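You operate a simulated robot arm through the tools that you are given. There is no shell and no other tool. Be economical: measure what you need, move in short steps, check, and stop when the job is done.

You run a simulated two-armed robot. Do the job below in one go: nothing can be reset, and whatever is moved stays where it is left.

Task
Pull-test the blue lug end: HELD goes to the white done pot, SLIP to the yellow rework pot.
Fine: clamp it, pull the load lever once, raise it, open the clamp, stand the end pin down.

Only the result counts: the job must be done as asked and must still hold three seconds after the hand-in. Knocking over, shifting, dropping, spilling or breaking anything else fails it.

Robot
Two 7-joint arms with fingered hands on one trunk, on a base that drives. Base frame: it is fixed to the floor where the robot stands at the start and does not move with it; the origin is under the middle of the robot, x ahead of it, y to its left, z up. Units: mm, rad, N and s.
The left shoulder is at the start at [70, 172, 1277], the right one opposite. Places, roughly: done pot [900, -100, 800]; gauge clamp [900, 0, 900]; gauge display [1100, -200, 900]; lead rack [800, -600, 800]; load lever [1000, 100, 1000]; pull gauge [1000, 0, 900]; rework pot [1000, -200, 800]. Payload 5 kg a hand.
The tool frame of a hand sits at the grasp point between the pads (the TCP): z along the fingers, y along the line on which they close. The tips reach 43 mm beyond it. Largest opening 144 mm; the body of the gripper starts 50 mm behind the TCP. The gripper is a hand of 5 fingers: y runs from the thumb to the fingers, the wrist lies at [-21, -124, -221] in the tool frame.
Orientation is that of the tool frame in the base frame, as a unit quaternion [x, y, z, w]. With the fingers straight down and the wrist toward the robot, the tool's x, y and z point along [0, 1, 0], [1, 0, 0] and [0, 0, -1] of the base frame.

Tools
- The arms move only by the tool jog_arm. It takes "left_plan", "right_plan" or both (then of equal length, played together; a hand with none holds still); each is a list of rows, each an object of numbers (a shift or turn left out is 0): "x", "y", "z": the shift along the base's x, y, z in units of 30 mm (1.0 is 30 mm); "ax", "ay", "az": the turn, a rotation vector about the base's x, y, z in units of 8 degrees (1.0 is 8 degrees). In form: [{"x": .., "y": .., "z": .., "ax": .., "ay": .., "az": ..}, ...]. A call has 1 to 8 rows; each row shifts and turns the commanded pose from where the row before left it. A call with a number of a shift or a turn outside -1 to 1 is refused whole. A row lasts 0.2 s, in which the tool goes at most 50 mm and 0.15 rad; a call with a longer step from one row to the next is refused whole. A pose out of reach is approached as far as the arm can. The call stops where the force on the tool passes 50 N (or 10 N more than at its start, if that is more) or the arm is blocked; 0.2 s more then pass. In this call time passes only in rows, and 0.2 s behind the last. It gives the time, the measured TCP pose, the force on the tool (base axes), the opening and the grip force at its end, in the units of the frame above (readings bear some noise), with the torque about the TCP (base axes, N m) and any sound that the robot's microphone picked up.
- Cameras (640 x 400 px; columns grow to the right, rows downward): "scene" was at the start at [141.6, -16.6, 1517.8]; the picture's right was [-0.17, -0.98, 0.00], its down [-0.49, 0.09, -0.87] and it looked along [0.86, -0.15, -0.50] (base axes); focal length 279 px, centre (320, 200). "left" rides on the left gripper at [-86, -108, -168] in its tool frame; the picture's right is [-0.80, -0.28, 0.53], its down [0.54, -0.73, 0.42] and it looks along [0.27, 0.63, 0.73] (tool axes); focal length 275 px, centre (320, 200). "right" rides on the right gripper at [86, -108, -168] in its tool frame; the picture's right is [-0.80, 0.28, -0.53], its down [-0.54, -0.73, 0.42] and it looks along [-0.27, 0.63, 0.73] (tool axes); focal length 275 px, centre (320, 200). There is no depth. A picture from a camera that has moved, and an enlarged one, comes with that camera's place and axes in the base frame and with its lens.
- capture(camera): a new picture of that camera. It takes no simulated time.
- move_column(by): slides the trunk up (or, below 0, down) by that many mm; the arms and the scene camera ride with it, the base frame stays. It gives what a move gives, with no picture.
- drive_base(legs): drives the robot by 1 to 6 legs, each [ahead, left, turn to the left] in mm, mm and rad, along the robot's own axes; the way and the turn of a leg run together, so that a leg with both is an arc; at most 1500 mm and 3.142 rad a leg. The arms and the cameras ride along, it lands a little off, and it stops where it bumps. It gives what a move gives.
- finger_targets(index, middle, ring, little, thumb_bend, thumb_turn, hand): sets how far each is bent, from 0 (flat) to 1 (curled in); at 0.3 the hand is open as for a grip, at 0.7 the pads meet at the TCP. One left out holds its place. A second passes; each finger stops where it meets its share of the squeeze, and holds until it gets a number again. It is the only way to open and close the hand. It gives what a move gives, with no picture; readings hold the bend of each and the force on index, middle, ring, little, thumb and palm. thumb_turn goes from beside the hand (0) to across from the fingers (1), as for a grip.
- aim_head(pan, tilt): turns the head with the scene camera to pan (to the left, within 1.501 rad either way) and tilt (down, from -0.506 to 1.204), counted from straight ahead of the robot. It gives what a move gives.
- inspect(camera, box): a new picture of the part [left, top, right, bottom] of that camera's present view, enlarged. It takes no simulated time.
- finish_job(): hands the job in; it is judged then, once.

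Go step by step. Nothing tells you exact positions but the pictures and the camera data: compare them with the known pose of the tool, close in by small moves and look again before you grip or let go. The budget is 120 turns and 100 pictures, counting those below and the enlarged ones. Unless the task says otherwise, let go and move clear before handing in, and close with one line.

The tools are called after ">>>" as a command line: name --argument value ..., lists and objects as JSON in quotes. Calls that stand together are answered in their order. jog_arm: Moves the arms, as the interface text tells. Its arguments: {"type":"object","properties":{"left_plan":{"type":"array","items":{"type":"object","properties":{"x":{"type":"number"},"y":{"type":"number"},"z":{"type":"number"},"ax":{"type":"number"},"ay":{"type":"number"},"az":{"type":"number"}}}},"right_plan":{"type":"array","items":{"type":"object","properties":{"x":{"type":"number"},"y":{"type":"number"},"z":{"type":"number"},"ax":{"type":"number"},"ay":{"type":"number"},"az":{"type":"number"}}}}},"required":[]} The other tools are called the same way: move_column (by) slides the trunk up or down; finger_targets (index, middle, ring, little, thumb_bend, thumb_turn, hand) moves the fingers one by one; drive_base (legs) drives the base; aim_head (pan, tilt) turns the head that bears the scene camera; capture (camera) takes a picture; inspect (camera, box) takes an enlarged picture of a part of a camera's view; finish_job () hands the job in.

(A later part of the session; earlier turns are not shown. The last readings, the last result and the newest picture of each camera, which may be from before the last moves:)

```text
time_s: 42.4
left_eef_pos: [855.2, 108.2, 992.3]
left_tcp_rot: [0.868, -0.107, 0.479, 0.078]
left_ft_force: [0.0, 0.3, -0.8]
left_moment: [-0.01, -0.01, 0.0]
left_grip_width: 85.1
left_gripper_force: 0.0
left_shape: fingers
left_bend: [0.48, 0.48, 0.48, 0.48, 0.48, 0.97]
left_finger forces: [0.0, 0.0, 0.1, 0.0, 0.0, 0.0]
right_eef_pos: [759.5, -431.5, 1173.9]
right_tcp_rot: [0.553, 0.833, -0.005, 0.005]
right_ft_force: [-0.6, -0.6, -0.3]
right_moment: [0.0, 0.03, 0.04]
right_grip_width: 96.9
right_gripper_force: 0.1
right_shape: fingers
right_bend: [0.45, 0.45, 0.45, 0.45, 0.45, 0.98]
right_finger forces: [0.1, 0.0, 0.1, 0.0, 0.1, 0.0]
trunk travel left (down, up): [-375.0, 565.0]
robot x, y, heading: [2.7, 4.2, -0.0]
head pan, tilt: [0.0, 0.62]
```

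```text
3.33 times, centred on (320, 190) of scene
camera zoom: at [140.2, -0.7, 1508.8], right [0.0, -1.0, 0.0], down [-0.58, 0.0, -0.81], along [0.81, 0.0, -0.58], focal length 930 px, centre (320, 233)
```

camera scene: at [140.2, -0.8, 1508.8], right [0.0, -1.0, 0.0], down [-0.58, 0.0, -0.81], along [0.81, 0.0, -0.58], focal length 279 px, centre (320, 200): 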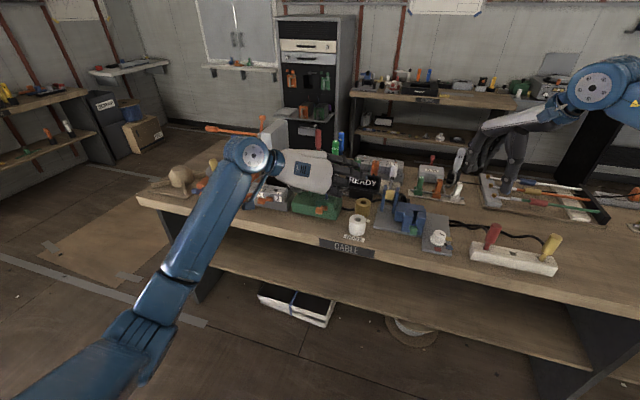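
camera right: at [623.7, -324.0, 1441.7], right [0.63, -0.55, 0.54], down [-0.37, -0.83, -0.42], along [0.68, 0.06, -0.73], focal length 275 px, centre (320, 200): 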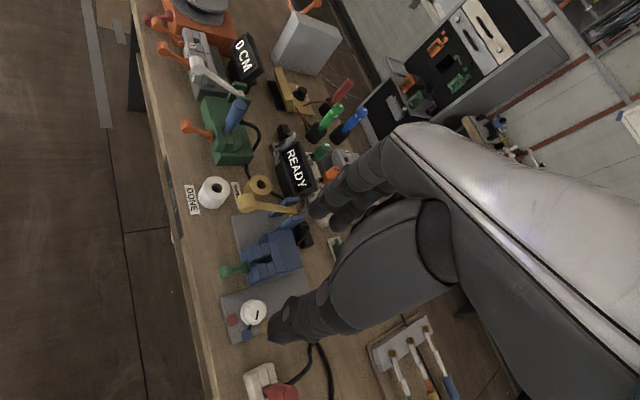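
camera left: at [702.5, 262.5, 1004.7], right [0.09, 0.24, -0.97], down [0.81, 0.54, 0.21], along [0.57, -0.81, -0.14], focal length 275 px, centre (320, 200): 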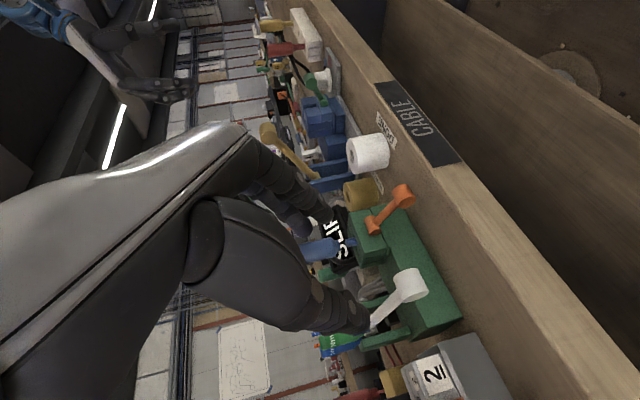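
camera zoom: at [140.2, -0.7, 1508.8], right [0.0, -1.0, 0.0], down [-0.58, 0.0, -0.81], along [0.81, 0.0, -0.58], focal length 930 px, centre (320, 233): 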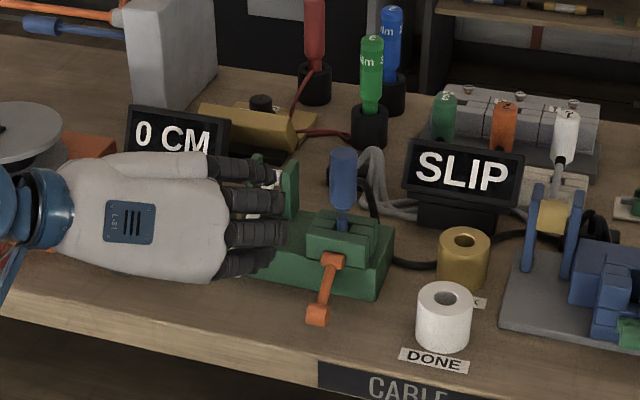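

I need a second view of the white handle; I'll move the hand back out of the scene camera's line.

>>> jog_arm --left_plan '[{"x": -1, "y": 0.5, "z": -0.6}, {"x": -0.7, "y": 0.7, "z": -0.6}, {"y": 0.7, "z": -0.6}]'

>>> inspect --camera "scene" --box '[240, 150, 360, 225]'

>>> inspect --camera "left" --box '[240, 200, 496, 360]'

```text
time_s: 43.2
left_eef_pos: [805.0, 164.3, 936.1]
left_tcp_rot: [0.868, -0.106, 0.478, 0.079]
left_ft_force: [1.0, 0.7, -0.6]
left_moment: [0.0, 0.02, -0.04]
left_grip_width: 85.5
left_gripper_force: 0.1
left_shape: fingers
left_bend: [0.48, 0.48, 0.48, 0.48, 0.48, 0.98]
left_finger forces: [0.0, 0.0, 0.0, 0.0, 0.0, 0.0]
right_eef_pos: [759.0, -429.9, 1171.4]
right_tcp_rot: [0.553, 0.833, -0.004, 0.006]
right_ft_force: [0.0, -0.1, 0.0]
right_moment: [0.03, 0.04, -0.04]
right_grip_width: 96.8
right_gripper_force: 0.0
right_shape: fingers
right_bend: [0.45, 0.45, 0.45, 0.45, 0.45, 0.98]
right_finger forces: [0.1, 0.0, 0.1, 0.0, 0.0, 0.0]
trunk travel left (down, up): [-375.0, 565.0]
robot x, y, heading: [-1.0, -1.0, -0.0]
head pan, tilt: [0.0, 0.62]
```

```text
5.33 times, centred on (300, 188) of scene
camera zoom: at [141.1, -0.5, 1508.7], right [0.0, -1.0, 0.0], down [-0.58, 0.0, -0.81], along [0.81, 0.0, -0.58], focal length 1488 px, centre (427, 267)
```

zoom: 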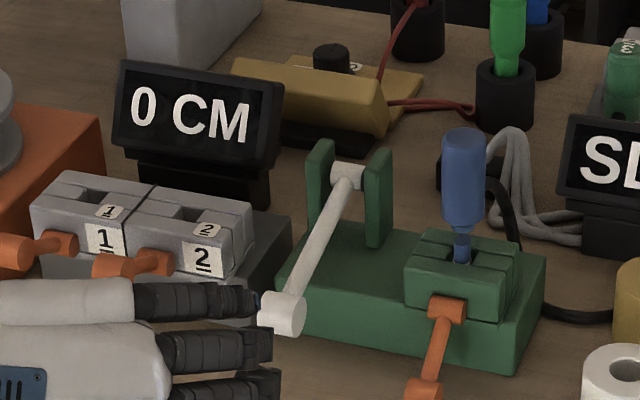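

```text
2.50 times, centred on (368, 280) of left
camera zoom: at [652.0, 319.2, 948.8], right [0.09, 0.23, -0.97], down [0.82, 0.54, 0.21], along [0.57, -0.81, -0.14], focal length 688 px, centre (200, 0)
```

zoom: 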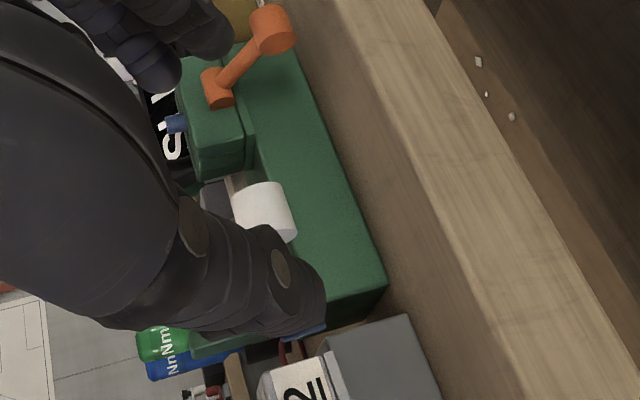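

White handle ≈ [948,100,890] (lever at about -15°), pivot ≈ [1078,59,926]. Moving to a pre-grasp in line with it.

>>> jog_arm --left_plan '[{"x": 0.93, "y": -0.55, "z": -0.1}, {"x": 0.93, "y": -0.5, "z": -0.1}, {"x": 0.93, "y": -0.52, "z": -0.1}]'

>>> inspect --camera "left" --box '[240, 200, 496, 360]'

```text
time_s: 44.0
left_eef_pos: [887.9, 119.1, 929.6]
left_tcp_rot: [0.868, -0.107, 0.478, 0.077]
left_ft_force: [0.3, 0.0, 0.4]
left_moment: [0.0, 0.02, 0.01]
left_grip_width: 85.3
left_gripper_force: 0.1
left_shape: fingers
left_bend: [0.48, 0.48, 0.48, 0.48, 0.48, 0.98]
left_finger forces: [0.0, 0.1, 0.0, 0.0, 0.0, 0.0]
right_eef_pos: [759.7, -430.6, 1172.4]
right_tcp_rot: [0.553, 0.833, -0.005, 0.006]
right_ft_force: [0.2, -0.1, -1.5]
right_moment: [0.02, 0.02, 0.02]
right_grip_width: 96.8
right_gripper_force: 0.1
right_shape: fingers
right_bend: [0.45, 0.45, 0.45, 0.45, 0.45, 0.98]
right_finger forces: [0.0, 0.1, 0.0, 0.0, 0.1, 0.0]
trunk travel left (down, up): [-375.0, 565.0]
robot x, y, heading: [-0.9, 1.4, 0.002]
head pan, tilt: [0.0, 0.62]
```

```text
2.50 times, centred on (368, 280) of left
camera zoom: at [735.8, 272.5, 941.6], right [0.09, 0.24, -0.97], down [0.81, 0.54, 0.21], along [0.57, -0.81, -0.14], focal length 688 px, centre (200, 0)
```

zoom: 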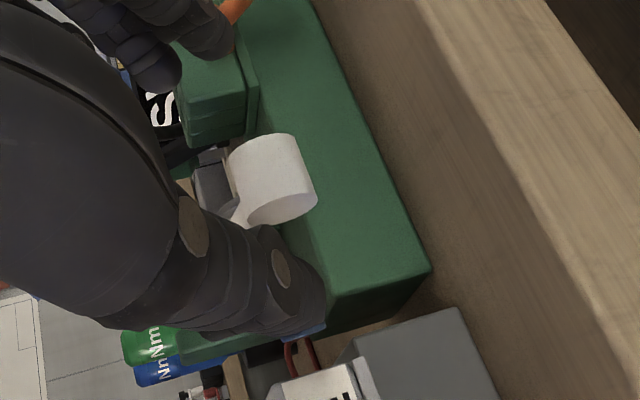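

Confirmed handle [948,100,891], between thumb and fingers. Advancing and closing.

>>> jog_arm --left_plan '[{"x": 0.93, "y": -0.3, "z": -0.6}, {"x": 0.93, "y": -0.3, "z": -0.6}]'

>>> finger_targets --hand "left" --index 0.7 --middle 0.7 --thumb_bend 0.7

>>> inspect --camera "left" --box '[240, 200, 496, 360]'

```text
time_s: 44.6
left_eef_pos: [945.9, 100.7, 891.4]
left_tcp_rot: [0.869, -0.106, 0.477, 0.078]
left_ft_force: [0.4, 0.6, 0.2]
left_moment: [-0.02, -0.01, -0.02]
left_grip_width: 85.6
left_gripper_force: 0.1
left_shape: fingers
left_bend: [0.48, 0.48, 0.48, 0.48, 0.48, 0.98]
left_finger forces: [0.1, 0.1, 0.0, 0.0, 0.0, 0.1]
right_eef_pos: [760.4, -431.9, 1171.0]
right_tcp_rot: [0.552, 0.834, -0.005, 0.006]
right_ft_force: [0.7, -0.3, -0.9]
right_moment: [0.04, 0.02, -0.01]
right_grip_width: 96.8
right_gripper_force: 0.0
right_shape: fingers
right_bend: [0.45, 0.45, 0.45, 0.45, 0.45, 0.98]
right_finger forces: [0.0, 0.0, 0.0, 0.1, 0.1, 0.1]
trunk travel left (down, up): [-375.0, 565.0]
robot x, y, heading: [-2.0, 1.8, -0.005]
head pan, tilt: [0.0, 0.62]
```

```text
time_s: 45.6
left_eef_pos: [944.7, 101.8, 892.2]
left_tcp_rot: [0.868, -0.106, 0.479, 0.078]
left_ft_force: [0.7, 0.5, -0.8]
left_moment: [0.02, -0.01, -0.13]
left_grip_width: 34.5
left_gripper_force: 13.7
left_shape: fingers
left_bend: [0.63, 0.68, 0.48, 0.48, 0.63, 0.97]
left_finger forces: [10.0, 3.1, 0.0, 0.0, 14.5, 0.0]
right_eef_pos: [759.1, -431.1, 1172.5]
right_tcp_rot: [0.553, 0.833, -0.005, 0.006]
right_ft_force: [0.4, 0.7, 0.6]
right_moment: [-0.03, -0.01, 0.0]
right_grip_width: 96.8
right_gripper_force: 0.1
right_shape: fingers
right_bend: [0.45, 0.45, 0.45, 0.45, 0.45, 0.98]
right_finger forces: [0.0, 0.0, 0.0, 0.1, 0.0, 0.0]
trunk travel left (down, up): [-375.0, 565.0]
robot x, y, heading: [1.1, 3.3, 0.001]
head pan, tilt: [0.0, 0.62]
```

```text
2.50 times, centred on (368, 280) of left
camera zoom: at [792.3, 255.0, 905.0], right [0.09, 0.24, -0.97], down [0.81, 0.54, 0.21], along [0.57, -0.81, -0.14], focal length 688 px, centre (200, 0)
```

zoom: 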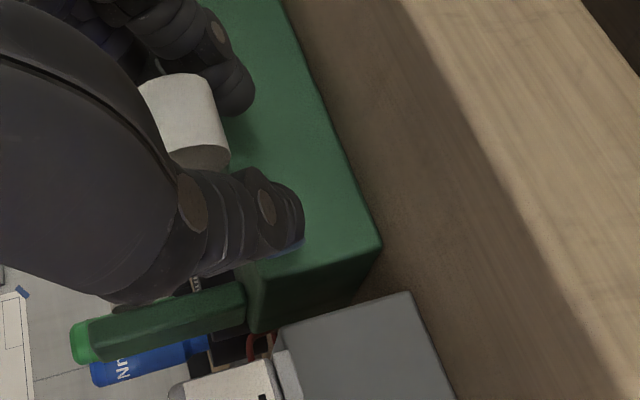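

Firm grip (14 N, 34 mm). Raising the lever along its arc, rotating with it.

>>> jog_arm --left_plan '[{"x": -0.12, "y": 0.04, "z": 0.64, "ax": 0.28, "ay": 0.96}, {"x": -0.035, "y": 0.01, "z": 0.65, "ax": 0.28, "ay": 0.96}, {"x": 0.055, "y": -0.015, "z": 0.65, "ax": 0.28, "ay": 0.96}]'

>>> inspect --camera "left" --box '[240, 200, 496, 360]'

```text
time_s: 46.4
left_eef_pos: [939.7, 100.9, 951.1]
left_tcp_rot: [0.95, -0.117, 0.286, 0.046]
left_ft_force: [-1.0, 2.6, -0.7]
left_moment: [0.02, -0.02, 0.07]
left_grip_width: 13.1
left_gripper_force: 3.0
left_shape: fingers
left_bend: [0.69, 0.69, 0.48, 0.48, 0.68, 0.97]
left_finger forces: [0.7, 1.1, 0.0, 0.0, 3.7, 0.0]
right_eef_pos: [759.7, -431.6, 1172.0]
right_tcp_rot: [0.553, 0.833, -0.004, 0.006]
right_ft_force: [-0.3, -0.2, -0.3]
right_moment: [0.03, -0.04, -0.01]
right_grip_width: 96.6
right_gripper_force: 0.1
right_shape: fingers
right_bend: [0.45, 0.45, 0.45, 0.45, 0.45, 0.98]
right_finger forces: [0.0, 0.1, 0.0, 0.1, 0.0, 0.1]
trunk travel left (down, up): [-375.0, 565.0]
robot x, y, heading: [-0.2, 0.9, 0.005]
head pan, tilt: [0.0, 0.62]
```

```text
2.50 times, centred on (368, 280) of left
camera zoom: at [807.6, 249.4, 1039.9], right [-0.29, 0.35, -0.89], down [0.84, 0.53, -0.07], along [0.45, -0.77, -0.45], focal length 688 px, centre (200, 0)
```

zoom: 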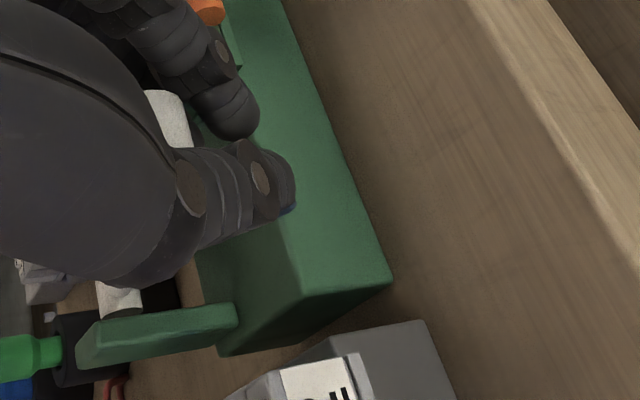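

The handle is rising with the hand (now z≈949, about +9°). Continuing.

>>> jog_arm --left_plan '[{"x": 0.14, "y": -0.045, "z": 0.64, "ax": 0.14, "ay": 0.48}, {"x": 0.22, "y": -0.07, "z": 0.6, "ax": 0.14, "ay": 0.48}]'

>>> inspect --camera "left" --box '[240, 200, 496, 360]'

>>> inspect --camera "scene" --box '[240, 130, 400, 250]'

```text
time_s: 47.0
left_eef_pos: [952.2, 96.5, 986.9]
left_tcp_rot: [0.967, -0.119, 0.221, 0.036]
left_ft_force: [0.4, 1.4, -0.6]
left_moment: [-0.03, -0.02, 0.08]
left_grip_width: 9.9
left_gripper_force: 1.4
left_shape: fingers
left_bend: [0.7, 0.7, 0.48, 0.48, 0.69, 0.97]
left_finger forces: [0.0, 1.0, 0.0, 0.1, 1.6, 0.0]
right_eef_pos: [758.9, -430.6, 1171.9]
right_tcp_rot: [0.552, 0.834, -0.004, 0.006]
right_ft_force: [-0.3, -0.3, -1.1]
right_moment: [-0.01, -0.03, -0.01]
right_grip_width: 96.8
right_gripper_force: 0.1
right_shape: fingers
right_bend: [0.45, 0.45, 0.45, 0.45, 0.45, 0.98]
right_finger forces: [0.0, 0.1, 0.0, 0.0, 0.1, 0.0]
trunk travel left (down, up): [-375.0, 565.0]
robot x, y, heading: [0.8, -1.4, -0.0]
head pan, tilt: [0.0, 0.62]
```

```text
2.50 times, centred on (368, 280) of left
camera zoom: at [832.6, 241.0, 1099.4], right [-0.4, 0.38, -0.83], down [0.83, 0.54, -0.16], along [0.39, -0.75, -0.53], focal length 688 px, centre (200, 0)
```

zoom: 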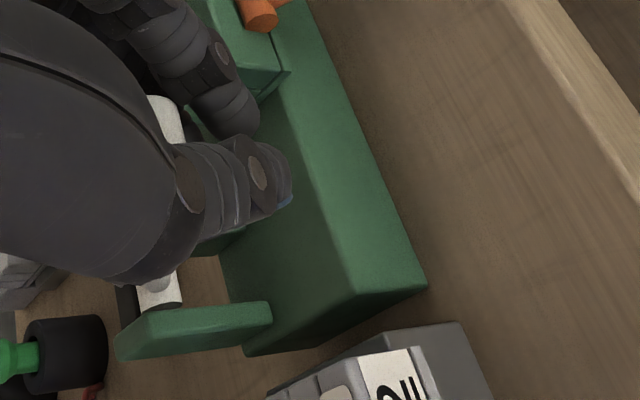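

```text
3.33 times, centred on (320, 190) of scene
camera zoom: at [140.7, -1.6, 1508.7], right [0.0, -1.0, 0.0], down [-0.58, 0.0, -0.81], along [0.81, 0.0, -0.58], focal length 930 px, centre (320, 233)
```

zoom: 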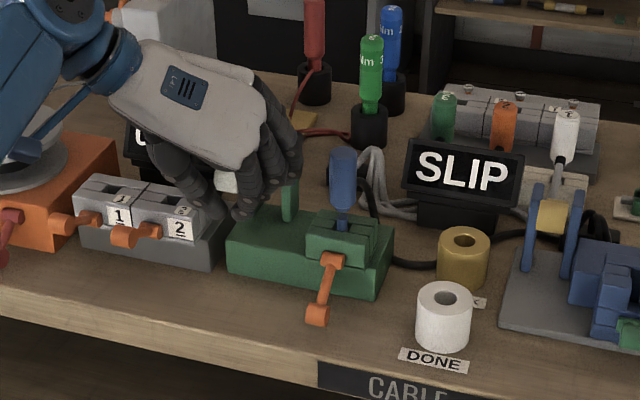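

The handle is back at about z≈990, its start height. A small extra lift to seat it at the upper stop.

>>> jog_arm --left_plan '[{"x": 0.08, "y": -0.02, "z": 0.2}, {"x": 0.1, "y": -0.02, "z": 0.2}, {"x": 0.1, "y": -0.02, "z": 0.2}]'

>>> inspect --camera "scene" --box '[240, 150, 360, 225]'

```text
time_s: 47.9
left_eef_pos: [954.7, 98.4, 994.3]
left_tcp_rot: [0.969, -0.121, 0.212, 0.032]
left_ft_force: [-9.8, 1.3, -14.4]
left_moment: [0.21, 0.13, -0.09]
left_grip_width: 13.3
left_gripper_force: 9.8
left_shape: fingers
left_bend: [0.68, 0.68, 0.48, 0.48, 0.69, 0.96]
left_finger forces: [10.6, 4.3, 0.0, 0.0, 5.3, 0.0]
right_eef_pos: [758.8, -430.5, 1172.2]
right_tcp_rot: [0.553, 0.833, -0.005, 0.006]
right_ft_force: [-0.2, -0.8, 0.0]
right_moment: [0.04, -0.02, -0.02]
right_grip_width: 96.9
right_gripper_force: 0.0
right_shape: fingers
right_bend: [0.45, 0.45, 0.45, 0.45, 0.45, 0.98]
right_finger forces: [0.1, 0.1, 0.0, 0.1, 0.0, 0.0]
trunk travel left (down, up): [-375.0, 565.0]
robot x, y, heading: [-0.3, 1.2, 0.002]
head pan, tilt: [0.0, 0.62]
stopped in row 3 (left hand): the force on the tool passed its limit at 53 N (the readings are from after the stop); the commanded pose is now the measured one
```

```text
5.33 times, centred on (300, 188) of scene
camera zoom: at [139.6, -0.9, 1509.0], right [0.0, -1.0, 0.0], down [-0.58, 0.0, -0.81], along [0.81, 0.0, -0.58], focal length 1488 px, centre (427, 267)
```

zoom: 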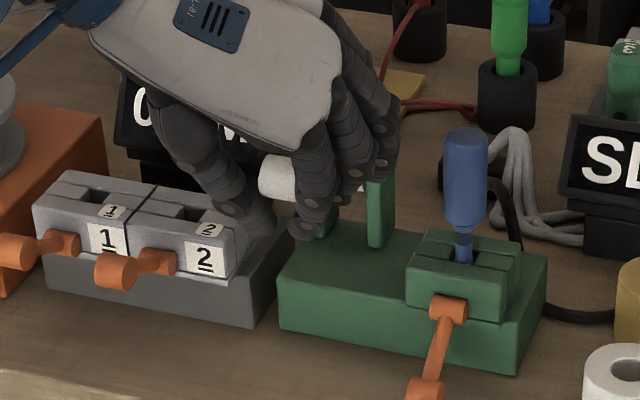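

The stop is reached; the lever is fully raised. Releasing and retreating along the finger axis.

>>> jog_arm --left_plan '[{"x": -0.06, "z": -0.12}]'

>>> finger_targets --hand "left" --index 0.4 --middle 0.4 --ring 0.4 --little 0.4 --thumb_bend 0.4

>>> jog_arm --left_plan '[{"x": -0.4, "y": 0.1, "z": 0.9}, {"x": -0.4, "y": 0.1, "z": 0.9}, {"x": -0.5, "y": 0.1, "z": 0.9}, {"x": -0.7, "z": 0.6}]'

>>> inspect --camera "scene" --box '[240, 130, 400, 250]'

```text
time_s: 48.3
left_eef_pos: [954.2, 97.4, 993.4]
left_tcp_rot: [0.969, -0.119, 0.215, 0.034]
left_ft_force: [-6.9, 0.9, -10.6]
left_moment: [0.16, 0.08, -0.06]
left_grip_width: 13.0
left_gripper_force: 8.9
left_shape: fingers
left_bend: [0.68, 0.68, 0.48, 0.48, 0.69, 0.96]
left_finger forces: [8.2, 4.0, 0.0, 0.0, 4.8, 0.0]
right_eef_pos: [758.2, -430.2, 1172.7]
right_tcp_rot: [0.552, 0.833, -0.005, 0.006]
right_ft_force: [0.8, -1.2, -0.3]
right_moment: [0.03, 0.04, 0.0]
right_grip_width: 96.9
right_gripper_force: 0.0
right_shape: fingers
right_bend: [0.45, 0.45, 0.45, 0.45, 0.45, 0.98]
right_finger forces: [0.1, 0.0, 0.0, 0.0, 0.1, 0.1]
trunk travel left (down, up): [-375.0, 565.0]
robot x, y, heading: [-2.1, -2.4, 0.006]
head pan, tilt: [0.0, 0.62]
```

```text
time_s: 49.3
left_eef_pos: [953.8, 98.5, 994.5]
left_tcp_rot: [0.969, -0.12, 0.215, 0.033]
left_ft_force: [-0.6, -0.8, -0.7]
left_moment: [0.02, -0.02, 0.0]
left_grip_width: 113.9
left_gripper_force: 0.0
left_shape: fingers
left_bend: [0.4, 0.4, 0.4, 0.4, 0.4, 0.97]
left_finger forces: [0.0, 0.0, 0.0, 0.0, 0.0, 0.0]
right_eef_pos: [759.0, -429.4, 1172.9]
right_tcp_rot: [0.553, 0.833, -0.005, 0.005]
right_ft_force: [0.3, -0.3, 0.3]
right_moment: [-0.03, -0.01, -0.01]
right_grip_width: 96.7
right_gripper_force: 0.2
right_shape: fingers
right_bend: [0.45, 0.45, 0.45, 0.45, 0.45, 0.98]
right_finger forces: [0.0, 0.0, 0.0, 0.1, 0.1, 0.0]
trunk travel left (down, up): [-375.0, 565.0]
robot x, y, heading: [3.9, 0.5, 0.001]
head pan, tilt: [0.0, 0.62]
```

```text
time_s: 50.3
left_eef_pos: [892.7, 107.2, 1093.1]
left_tcp_rot: [0.969, -0.12, 0.215, 0.034]
left_ft_force: [-0.3, 0.0, -0.9]
left_moment: [0.02, -0.02, 0.02]
left_grip_width: 114.1
left_gripper_force: 0.0
left_shape: fingers
left_bend: [0.4, 0.4, 0.4, 0.4, 0.4, 0.97]
left_finger forces: [0.1, 0.1, 0.0, 0.0, 0.0, 0.0]
right_eef_pos: [757.2, -430.1, 1173.8]
right_tcp_rot: [0.553, 0.833, -0.005, 0.006]
right_ft_force: [-0.4, -0.3, 0.9]
right_moment: [-0.02, 0.03, -0.04]
right_grip_width: 97.0
right_gripper_force: 0.1
right_shape: fingers
right_bend: [0.45, 0.45, 0.45, 0.45, 0.45, 0.98]
right_finger forces: [0.0, 0.0, 0.0, 0.1, 0.0, 0.1]
trunk travel left (down, up): [-375.0, 565.0]
robot x, y, heading: [1.9, 0.7, 0.002]
head pan, tilt: [0.0, 0.62]
```

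```text
3.33 times, centred on (320, 190) of scene
camera zoom: at [138.5, -0.2, 1508.9], right [0.0, -1.0, 0.0], down [-0.58, 0.0, -0.81], along [0.81, 0.0, -0.58], focal length 930 px, centre (320, 233)
```

zoom: 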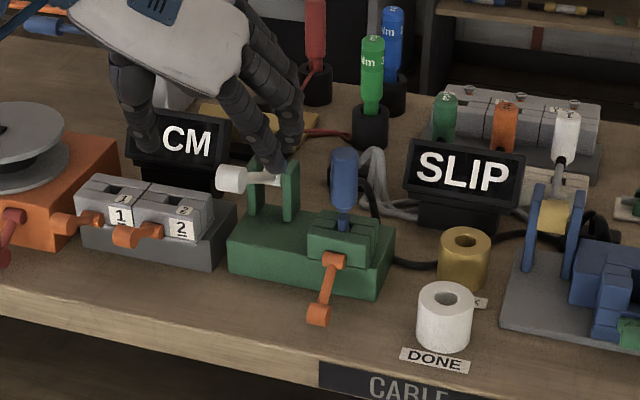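

Load lever is up again. Now to open the clamp: move the hand down in front of the orange handle, nearly horizontal, to grip it by its ends.

>>> jog_arm --left_plan '[{"x": -1, "z": -0.3, "ax": -0.28, "ay": -0.96}, {"x": -1, "y": -0.4, "z": -0.5, "ax": -0.28, "ay": -0.96}, {"y": -0.45, "z": -0.9, "ax": -0.28, "ay": -0.96}, {"y": -0.45, "z": -0.9, "ax": -0.28, "ay": -0.96}, {"y": -0.45, "z": -0.9, "ax": -0.28, "ay": -0.96}, {"y": -0.45, "z": -0.9, "ax": -0.28, "ay": -0.96}, {"y": -0.45, "z": -0.9, "ax": -0.07, "ay": -0.24}, {"z": -0.8}]'

>>> finger_targets --hand "left" --index 0.48 --middle 0.48 --ring 0.48 --little 0.48 --thumb_bend 0.48

>>> inspect --camera "left" --box '[240, 180, 496, 340]'

>>> inspect --camera "right" --box '[60, 0, 260, 125]'

```text
time_s: 52.1
left_eef_pos: [835.3, 28.6, 909.9]
left_tcp_rot: [0.786, -0.097, 0.603, 0.097]
left_ft_force: [0.4, 0.1, -0.2]
left_moment: [0.0, 0.02, -0.02]
left_grip_width: 114.1
left_gripper_force: 0.0
left_shape: fingers
left_bend: [0.4, 0.4, 0.4, 0.4, 0.4, 0.98]
left_finger forces: [0.0, 0.0, 0.1, 0.1, 0.0, 0.1]
right_eef_pos: [759.6, -430.2, 1172.9]
right_tcp_rot: [0.552, 0.834, -0.004, 0.006]
right_ft_force: [0.2, 0.5, 0.4]
right_moment: [0.0, 0.0, -0.03]
right_grip_width: 96.9
right_gripper_force: 0.0
right_shape: fingers
right_bend: [0.45, 0.45, 0.45, 0.45, 0.45, 0.98]
right_finger forces: [0.0, 0.0, 0.1, 0.0, 0.1, 0.0]
trunk travel left (down, up): [-375.0, 565.0]
robot x, y, heading: [-4.2, -0.5, 0.006]
head pan, tilt: [0.0, 0.62]
```

```text
time_s: 53.1
left_eef_pos: [835.2, 28.5, 909.5]
left_tcp_rot: [0.787, -0.097, 0.602, 0.097]
left_ft_force: [0.1, 0.2, -0.5]
left_moment: [0.0, 0.04, 0.03]
left_grip_width: 86.5
left_gripper_force: 0.0
left_shape: fingers
left_bend: [0.48, 0.48, 0.48, 0.48, 0.48, 0.98]
left_finger forces: [0.0, 0.0, 0.0, 0.1, 0.0, 0.0]
right_eef_pos: [759.1, -429.4, 1173.3]
right_tcp_rot: [0.554, 0.833, -0.004, 0.005]
right_ft_force: [-0.2, 0.1, 0.4]
right_moment: [0.01, 0.01, 0.02]
right_grip_width: 96.8
right_gripper_force: 0.0
right_shape: fingers
right_bend: [0.45, 0.45, 0.45, 0.45, 0.45, 0.98]
right_finger forces: [0.1, 0.1, 0.0, 0.1, 0.0, 0.0]
trunk travel left (down, up): [-375.0, 565.0]
robot x, y, heading: [-0.8, 3.0, 0.0]
head pan, tilt: [0.0, 0.62]
```

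```text
2.50 times, centred on (368, 260) of left
camera zoom: at [685.6, 180.5, 866.4], right [0.37, 0.16, -0.92], down [0.73, 0.57, 0.39], along [0.58, -0.81, 0.09], focal length 688 px, centre (200, 50)
```

zoom: 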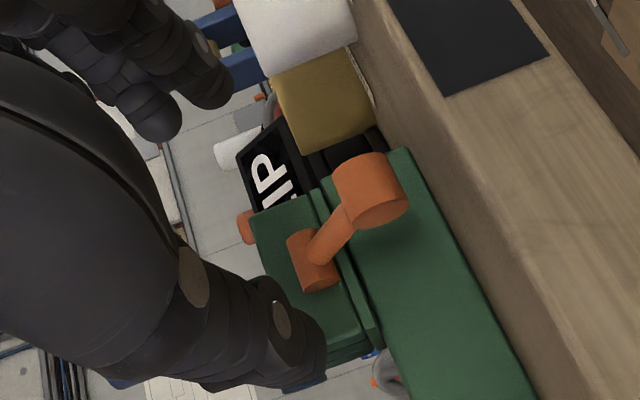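

```text
3.20 times, centred on (160, 62) of right
camera zoom: at [623.3, -390.3, 1339.7], right [0.57, -0.62, 0.55], down [-0.46, -0.79, -0.41], along [0.68, -0.01, -0.73], focal length 881 px, centre (832, 640)
```

zoom: 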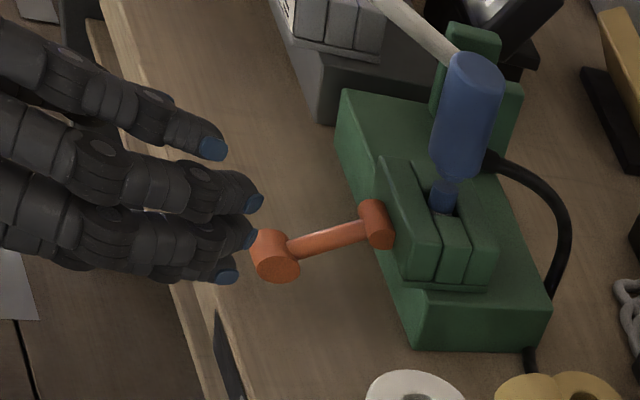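

Handle fixed at [907,4,850]. Advancing with ~6 mm clearance over the bench.

>>> jog_arm --left_plan '[{"x": -0.1, "z": -0.55}, {"x": -0.1, "z": -0.55}, {"x": 0.92, "y": -0.3, "z": -0.28}, {"x": 0.92, "y": -0.3, "z": -0.27}]'

>>> inspect --camera "left" --box '[240, 180, 496, 340]'

>>> inspect --camera "right" --box '[60, 0, 260, 125]'

```text
time_s: 54.1
left_eef_pos: [883.7, 9.2, 860.0]
left_tcp_rot: [0.787, -0.096, 0.601, 0.096]
left_ft_force: [0.6, 0.7, -0.2]
left_moment: [-0.02, 0.01, -0.06]
left_grip_width: 86.1
left_gripper_force: 0.1
left_shape: fingers
left_bend: [0.48, 0.48, 0.48, 0.48, 0.48, 0.98]
left_finger forces: [0.0, 0.0, 0.0, 0.1, 0.0, 0.0]
right_eef_pos: [759.9, -431.1, 1170.7]
right_tcp_rot: [0.553, 0.833, -0.004, 0.006]
right_ft_force: [0.1, -0.3, -0.4]
right_moment: [0.02, 0.01, 0.05]
right_grip_width: 97.2
right_gripper_force: 0.1
right_shape: fingers
right_bend: [0.45, 0.45, 0.45, 0.45, 0.45, 0.98]
right_finger forces: [0.1, 0.0, 0.0, 0.0, 0.1, 0.0]
trunk travel left (down, up): [-375.0, 565.0]
robot x, y, heading: [-0.8, -0.8, 0.0]
head pan, tilt: [0.0, 0.62]
```

```text
2.50 times, centred on (368, 260) of left
camera zoom: at [735.9, 161.6, 816.0], right [0.37, 0.16, -0.92], down [0.73, 0.57, 0.39], along [0.58, -0.81, 0.09], focal length 688 px, centre (200, 50)
```

zoom: 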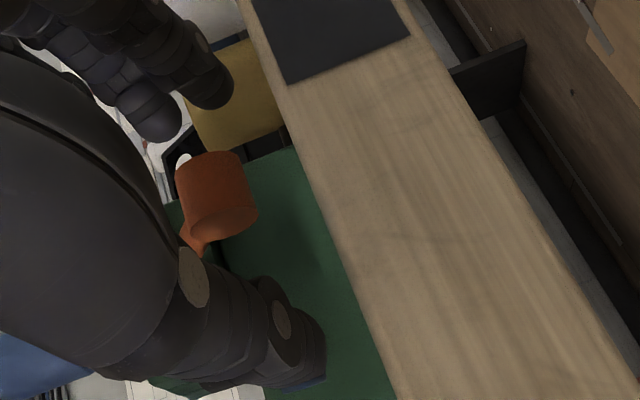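

```text
3.20 times, centred on (160, 62) of right
camera zoom: at [624.4, -390.9, 1339.0], right [0.57, -0.62, 0.54], down [-0.46, -0.79, -0.41], along [0.68, -0.01, -0.73], focal length 881 px, centre (832, 640)
```

zoom: 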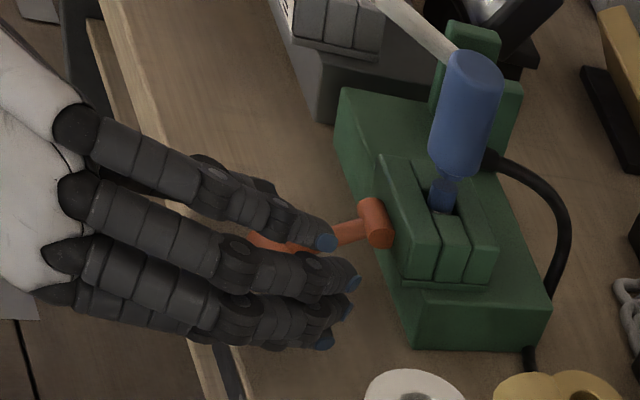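

Good straddle. Closing thumb, index and middle.

>>> finger_targets --hand "left" --index 0.72 --middle 0.72 --thumb_bend 0.72

>>> jog_arm --left_plan '[{"x": -0.1, "y": 0.03, "z": 0.36, "ax": 0.28, "ay": 0.96}, {"x": -0.06, "y": 0.02, "z": 0.38, "ax": 0.28, "ay": 0.96}]'

>>> inspect --camera "left" --box '[240, 180, 496, 340]'

```text
time_s: 55.1
left_eef_pos: [884.1, 9.8, 860.6]
left_tcp_rot: [0.787, -0.096, 0.601, 0.097]
left_ft_force: [7.4, -1.2, 5.0]
left_moment: [0.02, -0.16, 0.08]
left_grip_width: 39.6
left_gripper_force: 18.1
left_shape: fingers
left_bend: [0.61, 0.71, 0.48, 0.48, 0.63, 0.97]
left_finger forces: [12.0, 8.3, 0.0, 0.1, 15.6, 0.0]
right_eef_pos: [759.5, -431.3, 1172.3]
right_tcp_rot: [0.553, 0.833, -0.004, 0.005]
right_ft_force: [-0.6, 0.5, 0.6]
right_moment: [0.03, 0.0, -0.01]
right_grip_width: 96.9
right_gripper_force: 0.1
right_shape: fingers
right_bend: [0.45, 0.45, 0.45, 0.45, 0.45, 0.98]
right_finger forces: [0.0, 0.0, 0.1, 0.0, 0.1, 0.0]
trunk travel left (down, up): [-375.0, 565.0]
robot x, y, heading: [3.6, 4.2, 0.001]
head pan, tilt: [0.0, 0.62]
```

```text
time_s: 55.7
left_eef_pos: [880.2, 11.5, 883.5]
left_tcp_rot: [0.864, -0.105, 0.487, 0.078]
left_ft_force: [17.4, -4.8, 5.9]
left_moment: [-0.14, -0.47, 0.1]
left_grip_width: 40.1
left_gripper_force: 20.1
left_shape: fingers
left_bend: [0.61, 0.71, 0.48, 0.48, 0.63, 0.97]
left_finger forces: [11.9, 14.1, 0.1, 0.1, 14.5, 0.1]
right_eef_pos: [760.2, -430.8, 1171.5]
right_tcp_rot: [0.552, 0.833, -0.004, 0.006]
right_ft_force: [0.3, 0.6, -0.8]
right_moment: [-0.02, 0.01, -0.01]
right_grip_width: 96.9
right_gripper_force: 0.0
right_shape: fingers
right_bend: [0.45, 0.45, 0.45, 0.45, 0.45, 0.98]
right_finger forces: [0.1, 0.0, 0.1, 0.0, 0.1, 0.0]
trunk travel left (down, up): [-375.0, 565.0]
robot x, y, heading: [-5.5, 0.9, 0.004]
head pan, tilt: [0.0, 0.62]
```

```text
2.50 times, centred on (368, 260) of left
camera zoom: at [726.8, 164.5, 892.5], right [0.11, 0.23, -0.97], down [0.81, 0.54, 0.23], along [0.58, -0.81, -0.13], focal length 688 px, centre (200, 50)
```

zoom: 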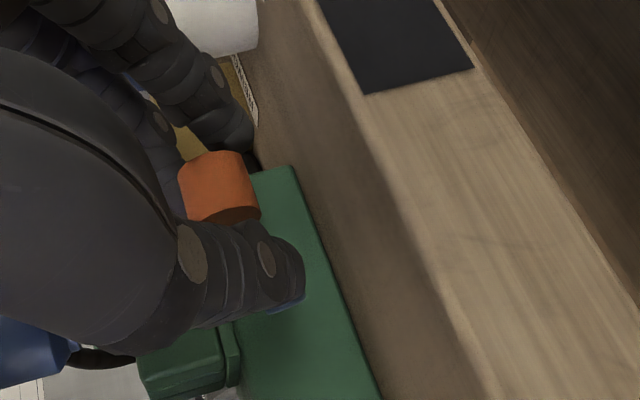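

The lever follows; the hand is pulled forward a bit, so I add some forward motion and continue.

>>> jog_arm --left_plan '[{"x": 0.1, "y": -0.03, "z": 0.37, "ax": 0.28, "ay": 0.96}, {"x": 0.1, "y": -0.03, "z": 0.37, "ax": 0.28, "ay": 0.96}, {"x": 0.13, "y": -0.04, "z": 0.36, "ax": 0.28, "ay": 0.96}]'

>>> inspect --camera "left" --box '[240, 180, 496, 340]'

```text
time_s: 56.5
left_eef_pos: [886.7, 8.7, 915.3]
left_tcp_rot: [0.947, -0.117, 0.296, 0.047]
left_ft_force: [1.0, 0.1, 0.3]
left_moment: [0.2, -0.17, -0.12]
left_grip_width: 39.7
left_gripper_force: 18.6
left_shape: fingers
left_bend: [0.61, 0.71, 0.48, 0.48, 0.63, 0.97]
left_finger forces: [12.3, 9.7, 0.0, 0.1, 16.1, 0.0]
right_eef_pos: [758.1, -430.8, 1172.9]
right_tcp_rot: [0.551, 0.834, -0.005, 0.005]
right_ft_force: [0.4, 0.0, -0.7]
right_moment: [0.03, 0.03, 0.01]
right_grip_width: 96.6
right_gripper_force: 0.0
right_shape: fingers
right_bend: [0.45, 0.45, 0.45, 0.45, 0.45, 0.98]
right_finger forces: [0.0, 0.0, 0.1, 0.0, 0.0, 0.1]
trunk travel left (down, up): [-375.0, 565.0]
robot x, y, heading: [-0.8, 1.3, 0.002]
head pan, tilt: [0.0, 0.62]
```

```text
2.50 times, centred on (368, 260) of left
camera zoom: at [753.5, 156.4, 1001.6], right [-0.27, 0.35, -0.9], down [0.85, 0.53, -0.05], along [0.46, -0.77, -0.44], focal length 688 px, centre (200, 50)
```

zoom: 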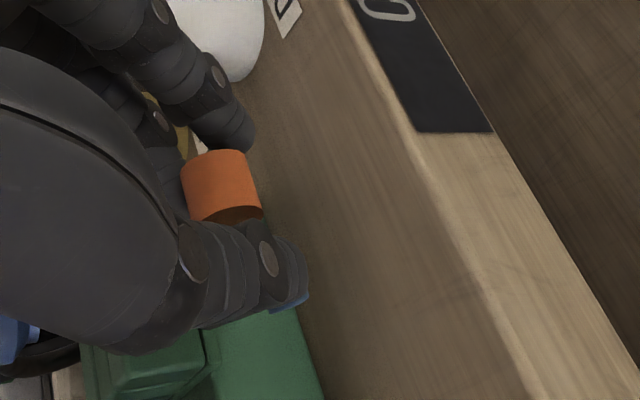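

Good. Before the last part I'll extend ring and little fingers outward so they clear the blue end, then finish raising with less rotation.

>>> finger_targets --hand "left" --ring 0.1 --little 0.1

>>> jog_arm --left_plan '[{"x": 0.12, "y": -0.03, "z": 0.33, "ax": 0.14, "ay": 0.48}, {"x": 0.15, "y": -0.04, "z": 0.31, "ax": 0.14, "ay": 0.48}, {"x": 0.08, "y": -0.02, "z": 0.15}]'

>>> inspect --camera "left" --box '[240, 180, 496, 340]'

>>> inspect --camera "right" --box '[60, 0, 260, 125]'

```text
time_s: 57.5
left_eef_pos: [888.6, 8.0, 916.4]
left_tcp_rot: [0.947, -0.116, 0.297, 0.048]
left_ft_force: [-8.2, 3.5, -0.6]
left_moment: [0.28, 0.11, -0.09]
left_grip_width: 39.6
left_gripper_force: 18.3
left_shape: fingers
left_bend: [0.61, 0.71, 0.1, 0.1, 0.63, 0.97]
left_finger forces: [12.7, 7.4, 0.0, 0.1, 16.0, 0.0]
right_eef_pos: [758.4, -429.7, 1172.5]
right_tcp_rot: [0.553, 0.833, -0.005, 0.005]
right_ft_force: [-0.2, 0.1, 0.6]
right_moment: [-0.02, 0.01, -0.03]
right_grip_width: 96.7
right_gripper_force: 0.0
right_shape: fingers
right_bend: [0.45, 0.45, 0.45, 0.45, 0.45, 0.98]
right_finger forces: [0.0, 0.0, 0.1, 0.1, 0.0, 0.0]
trunk travel left (down, up): [-375.0, 565.0]
robot x, y, heading: [1.5, 1.0, -0.0]
head pan, tilt: [0.0, 0.62]
```

```text
time_s: 58.3
left_eef_pos: [899.9, 4.3, 939.5]
left_tcp_rot: [0.965, -0.119, 0.232, 0.038]
left_ft_force: [-7.7, 2.5, 0.9]
left_moment: [0.19, 0.3, -0.14]
left_grip_width: 38.4
left_gripper_force: 16.6
left_shape: fingers
left_bend: [0.61, 0.71, 0.1, 0.1, 0.64, 0.97]
left_finger forces: [12.8, 5.9, 0.0, 0.0, 14.8, 0.0]
right_eef_pos: [757.3, -430.4, 1173.3]
right_tcp_rot: [0.553, 0.833, -0.004, 0.006]
right_ft_force: [-0.7, 0.4, 0.2]
right_moment: [0.01, 0.02, -0.02]
right_grip_width: 96.8
right_gripper_force: 0.0
right_shape: fingers
right_bend: [0.45, 0.45, 0.45, 0.45, 0.45, 0.98]
right_finger forces: [0.0, 0.0, 0.0, 0.0, 0.0, 0.1]
trunk travel left (down, up): [-375.0, 565.0]
robot x, y, heading: [-2.5, 2.4, 0.003]
head pan, tilt: [0.0, 0.62]
```

```text
2.50 times, centred on (368, 260) of left
camera zoom: at [777.2, 150.1, 1049.1], right [-0.38, 0.38, -0.84], down [0.83, 0.53, -0.14], along [0.4, -0.76, -0.52], focal length 688 px, centre (200, 50)
```

zoom: 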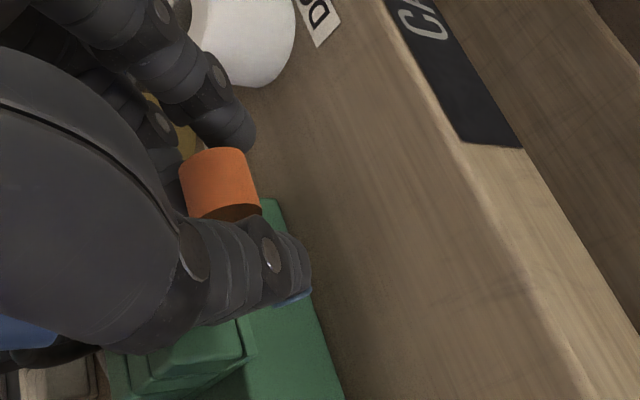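

```text
3.20 times, centred on (160, 62) of right
camera zoom: at [622.3, -389.9, 1340.4], right [0.57, -0.62, 0.55], down [-0.46, -0.79, -0.41], along [0.69, -0.01, -0.73], focal length 881 px, centre (832, 640)
```

zoom: 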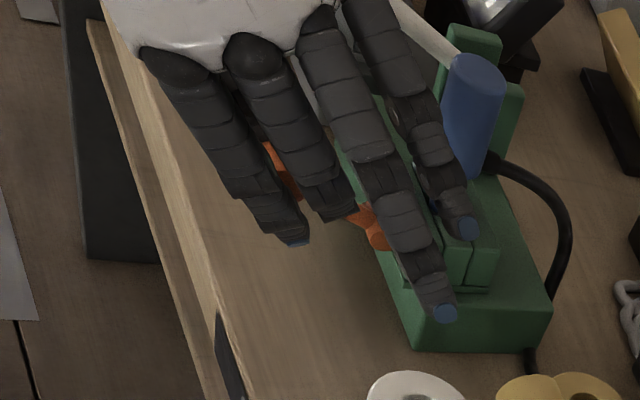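

The handle is at ≈z 920, as at the start (open). A tiny extra lift to confirm the stop.

>>> jog_arm --left_plan '[{"x": 0.05, "z": 0.12}, {"x": 0.05, "z": 0.12}]'

```text
time_s: 58.9
left_eef_pos: [901.9, 5.7, 944.6]
left_tcp_rot: [0.965, -0.119, 0.229, 0.036]
left_ft_force: [-12.9, 0.7, -15.2]
left_moment: [0.1, 0.42, -0.29]
left_grip_width: 39.6
left_gripper_force: 18.1
left_shape: fingers
left_bend: [0.6, 0.71, 0.1, 0.1, 0.64, 0.95]
left_finger forces: [16.7, 4.7, 0.0, 0.0, 15.2, 0.0]
right_eef_pos: [758.9, -431.0, 1172.0]
right_tcp_rot: [0.553, 0.833, -0.004, 0.005]
right_ft_force: [0.6, 0.4, -1.1]
right_moment: [0.04, -0.01, -0.03]
right_grip_width: 96.7
right_gripper_force: 0.0
right_shape: fingers
right_bend: [0.45, 0.45, 0.45, 0.45, 0.45, 0.98]
right_finger forces: [0.1, 0.0, 0.0, 0.1, 0.1, 0.1]
trunk travel left (down, up): [-375.0, 565.0]
robot x, y, heading: [-2.4, 0.6, 0.004]
head pan, tilt: [0.0, 0.62]
```

The clamp lever is at its upper stop: open. Releasing, retreating and straightening the hand.

>>> finger_targets --hand "left" --index 0.42 --middle 0.42 --thumb_bend 0.42

>>> jog_arm --left_plan '[{"x": -0.4, "y": 0.12, "z": 0.85}, {"x": -0.4, "y": 0.12, "z": 0.85}, {"x": -0.4, "y": 0.12, "z": 0.85}, {"x": -0.5, "y": 0.2, "z": 0.9}, {"y": 0.5, "z": 1, "ax": 0.28, "ay": 0.96}, {"y": 0.5, "z": 1, "ax": 0.28, "ay": 0.96}, {"y": 0.5, "z": 0.5, "ax": 0.28, "ay": 0.96}, {"ax": 0.14, "ay": 0.46}]'

>>> jog_arm --left_plan '[{"az": 1}, {"az": 1}, {"az": 1}, {"az": 1}, {"az": 1}, {"az": 1}, {"az": 1}]'

>>> jog_arm --left_plan '[{"az": 1}, {"az": 1}, {"az": 1}, {"az": 1}, {"az": 1}, {"az": 1}, {"az": 0.2}]'

>>> inspect --camera "scene" --box '[240, 130, 400, 250]'

```text
time_s: 59.9
left_eef_pos: [901.2, 5.1, 946.8]
left_tcp_rot: [0.965, -0.119, 0.231, 0.037]
left_ft_force: [0.0, 0.0, 0.1]
left_moment: [0.0, 0.0, 0.02]
left_grip_width: 106.9
left_gripper_force: 0.1
left_shape: fingers
left_bend: [0.42, 0.42, 0.1, 0.1, 0.42, 0.97]
left_finger forces: [0.1, 0.1, 0.1, 0.0, 0.1, 0.1]
right_eef_pos: [758.7, -429.7, 1173.2]
right_tcp_rot: [0.553, 0.833, -0.004, 0.005]
right_ft_force: [0.2, -0.4, 0.0]
right_moment: [0.0, -0.03, 0.0]
right_grip_width: 97.0
right_gripper_force: 0.0
right_shape: fingers
right_bend: [0.45, 0.45, 0.45, 0.45, 0.45, 0.98]
right_finger forces: [0.1, 0.0, 0.1, 0.0, 0.0, 0.0]
trunk travel left (down, up): [-375.0, 565.0]
robot x, y, heading: [-0.8, -0.6, 0.004]
head pan, tilt: [0.0, 0.62]
```

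```text
time_s: 61.7
left_eef_pos: [850.7, 67.5, 1124.1]
left_tcp_rot: [0.992, -0.122, -0.008, -0.002]
left_ft_force: [0.5, 0.1, 0.8]
left_moment: [-0.01, 0.02, -0.01]
left_grip_width: 107.0
left_gripper_force: 0.1
left_shape: fingers
left_bend: [0.42, 0.42, 0.1, 0.1, 0.42, 0.97]
left_finger forces: [0.0, 0.1, 0.0, 0.0, 0.0, 0.0]
right_eef_pos: [759.1, -430.7, 1171.7]
right_tcp_rot: [0.552, 0.834, -0.003, 0.004]
right_ft_force: [0.6, -0.6, -0.7]
right_moment: [0.0, -0.03, -0.04]
right_grip_width: 96.6
right_gripper_force: 0.0
right_shape: fingers
right_bend: [0.45, 0.45, 0.45, 0.45, 0.45, 0.98]
right_finger forces: [0.1, 0.0, 0.0, 0.1, 0.0, 0.1]
trunk travel left (down, up): [-375.0, 565.0]
robot x, y, heading: [-1.0, 3.8, -0.001]
head pan, tilt: [0.0, 0.62]
```

```text
time_s: 63.3
left_eef_pos: [851.7, 66.5, 1125.2]
left_tcp_rot: [0.933, 0.359, -0.005, 0.002]
left_ft_force: [-0.5, -0.4, 0.5]
left_moment: [-0.02, -0.04, 0.02]
left_grip_width: 107.0
left_gripper_force: 0.0
left_shape: fingers
left_bend: [0.42, 0.42, 0.1, 0.1, 0.42, 0.97]
left_finger forces: [0.0, 0.1, 0.0, 0.0, 0.1, 0.0]
right_eef_pos: [757.6, -430.0, 1173.2]
right_tcp_rot: [0.553, 0.833, -0.005, 0.006]
right_ft_force: [1.1, 0.2, -0.4]
right_moment: [0.01, 0.0, 0.04]
right_grip_width: 96.9
right_gripper_force: 0.0
right_shape: fingers
right_bend: [0.45, 0.45, 0.45, 0.45, 0.45, 0.98]
right_finger forces: [0.0, 0.1, 0.0, 0.0, 0.0, 0.1]
trunk travel left (down, up): [-375.0, 565.0]
robot x, y, heading: [-4.9, 0.1, 0.001]
head pan, tilt: [0.0, 0.62]
```

```text
time_s: 64.9
left_eef_pos: [850.1, 67.5, 1125.5]
left_tcp_rot: [0.697, 0.717, -0.006, 0.003]
left_ft_force: [-1.2, 0.3, 0.4]
left_moment: [-0.01, 0.01, 0.01]
left_grip_width: 107.1
left_gripper_force: 0.0
left_shape: fingers
left_bend: [0.42, 0.42, 0.1, 0.1, 0.42, 0.97]
left_finger forces: [0.0, 0.0, 0.0, 0.0, 0.0, 0.0]
right_eef_pos: [759.7, -429.6, 1171.3]
right_tcp_rot: [0.553, 0.833, -0.005, 0.005]
right_ft_force: [0.5, 0.5, 0.3]
right_moment: [-0.04, 0.01, 0.0]
right_grip_width: 96.8
right_gripper_force: 0.1
right_shape: fingers
right_bend: [0.45, 0.45, 0.45, 0.45, 0.45, 0.98]
right_finger forces: [0.0, 0.0, 0.1, 0.0, 0.0, 0.0]
trunk travel left (down, up): [-375.0, 565.0]
robot x, y, heading: [1.6, 1.0, -0.001]
head pan, tilt: [0.0, 0.62]
```

```text
3.33 times, centred on (320, 190) of scene
camera zoom: at [139.7, -0.5, 1508.8], right [0.0, -1.0, 0.0], down [-0.58, 0.0, -0.81], along [0.81, 0.0, -0.58], focal length 930 px, centre (320, 233)
```

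zoom: 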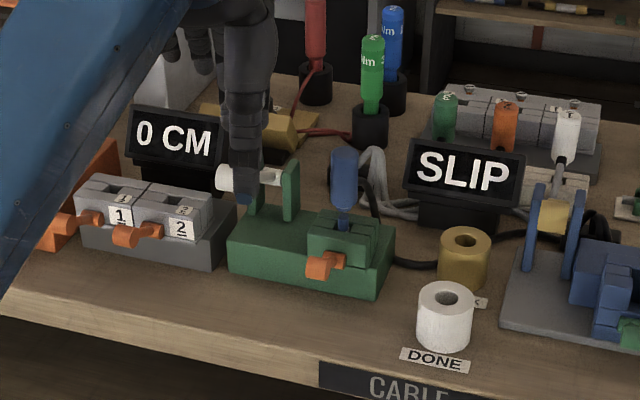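

Clamp is open, load lever up, display still SLIP. Now I drive the base to the right and ahead so the left hand can comfortably reach both gauge and rework pot.

>>> drive_base --legs '[[0, -250, 0], [130, 0, 0]]'

>>> aim_head --pan 0.2 --tilt 0.75

>>> capture --camera "scene"

>>> capture --camera "left"

```text
time_s: 67.6
left_eef_pos: [980.3, -188.0, 1126.7]
left_tcp_rot: [0.699, 0.715, -0.005, 0.003]
left_ft_force: [-0.3, 0.2, -0.4]
left_moment: [-0.02, -0.02, -0.01]
left_grip_width: 106.9
left_gripper_force: 0.1
left_shape: fingers
left_bend: [0.42, 0.42, 0.1, 0.1, 0.42, 0.97]
left_finger forces: [0.0, 0.0, 0.1, 0.1, 0.0, 0.1]
right_eef_pos: [885.8, -685.7, 1172.9]
right_tcp_rot: [0.554, 0.832, -0.004, 0.006]
right_ft_force: [-0.3, 0.3, 0.0]
right_moment: [0.01, -0.01, 0.0]
right_grip_width: 96.7
right_gripper_force: 0.1
right_shape: fingers
right_bend: [0.45, 0.45, 0.45, 0.45, 0.45, 0.98]
right_finger forces: [0.0, 0.0, 0.0, 0.0, 0.1, 0.0]
trunk travel left (down, up): [-375.0, 565.0]
robot x, y, heading: [129.0, -250.3, 0.0]
head pan, tilt: [0.0, 0.62]
```

```text
time_s: 68.3
left_eef_pos: [981.1, -188.7, 1123.9]
left_tcp_rot: [0.699, 0.715, -0.006, 0.003]
left_ft_force: [0.6, -0.5, 0.1]
left_moment: [0.02, 0.02, 0.03]
left_grip_width: 106.9
left_gripper_force: 0.0
left_shape: fingers
left_bend: [0.42, 0.42, 0.1, 0.1, 0.42, 0.97]
left_finger forces: [0.0, 0.1, 0.1, 0.0, 0.1, 0.1]
right_eef_pos: [886.9, -683.7, 1170.9]
right_tcp_rot: [0.555, 0.832, -0.004, 0.006]
right_ft_force: [0.5, 0.2, -0.3]
right_moment: [-0.01, 0.06, -0.01]
right_grip_width: 96.5
right_gripper_force: 0.0
right_shape: fingers
right_bend: [0.45, 0.45, 0.45, 0.45, 0.45, 0.98]
right_finger forces: [0.1, 0.0, 0.1, 0.0, 0.1, 0.0]
trunk travel left (down, up): [-375.0, 565.0]
robot x, y, heading: [128.3, -252.6, -0.009]
head pan, tilt: [0.201, 0.75]
```

```text
23 pictures are left
camera scene: at [263.9, -236.8, 1497.5], right [0.2, -0.98, 0.0], down [-0.67, -0.13, -0.73], along [0.72, 0.14, -0.68], focal length 279 px, centre (320, 200)
```

scene: 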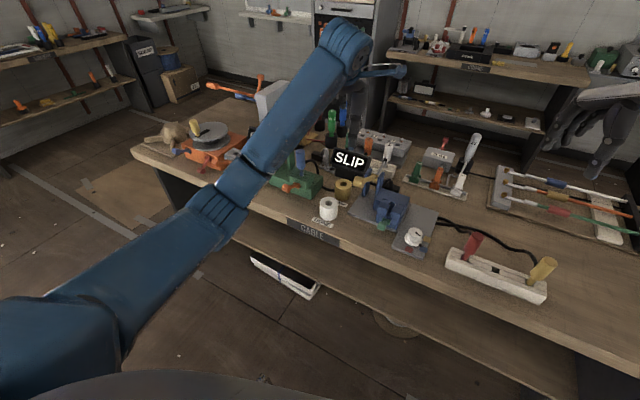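

```text
22 pictures are left
camera left: at [875.6, -274.8, 1294.2], right [-0.27, -0.81, -0.52], down [-0.74, 0.52, -0.43], along [0.62, 0.27, -0.74], focal length 275 px, centre (320, 200)
```

left: 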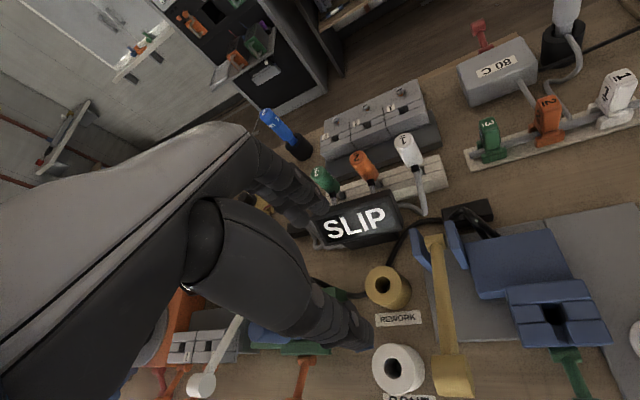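

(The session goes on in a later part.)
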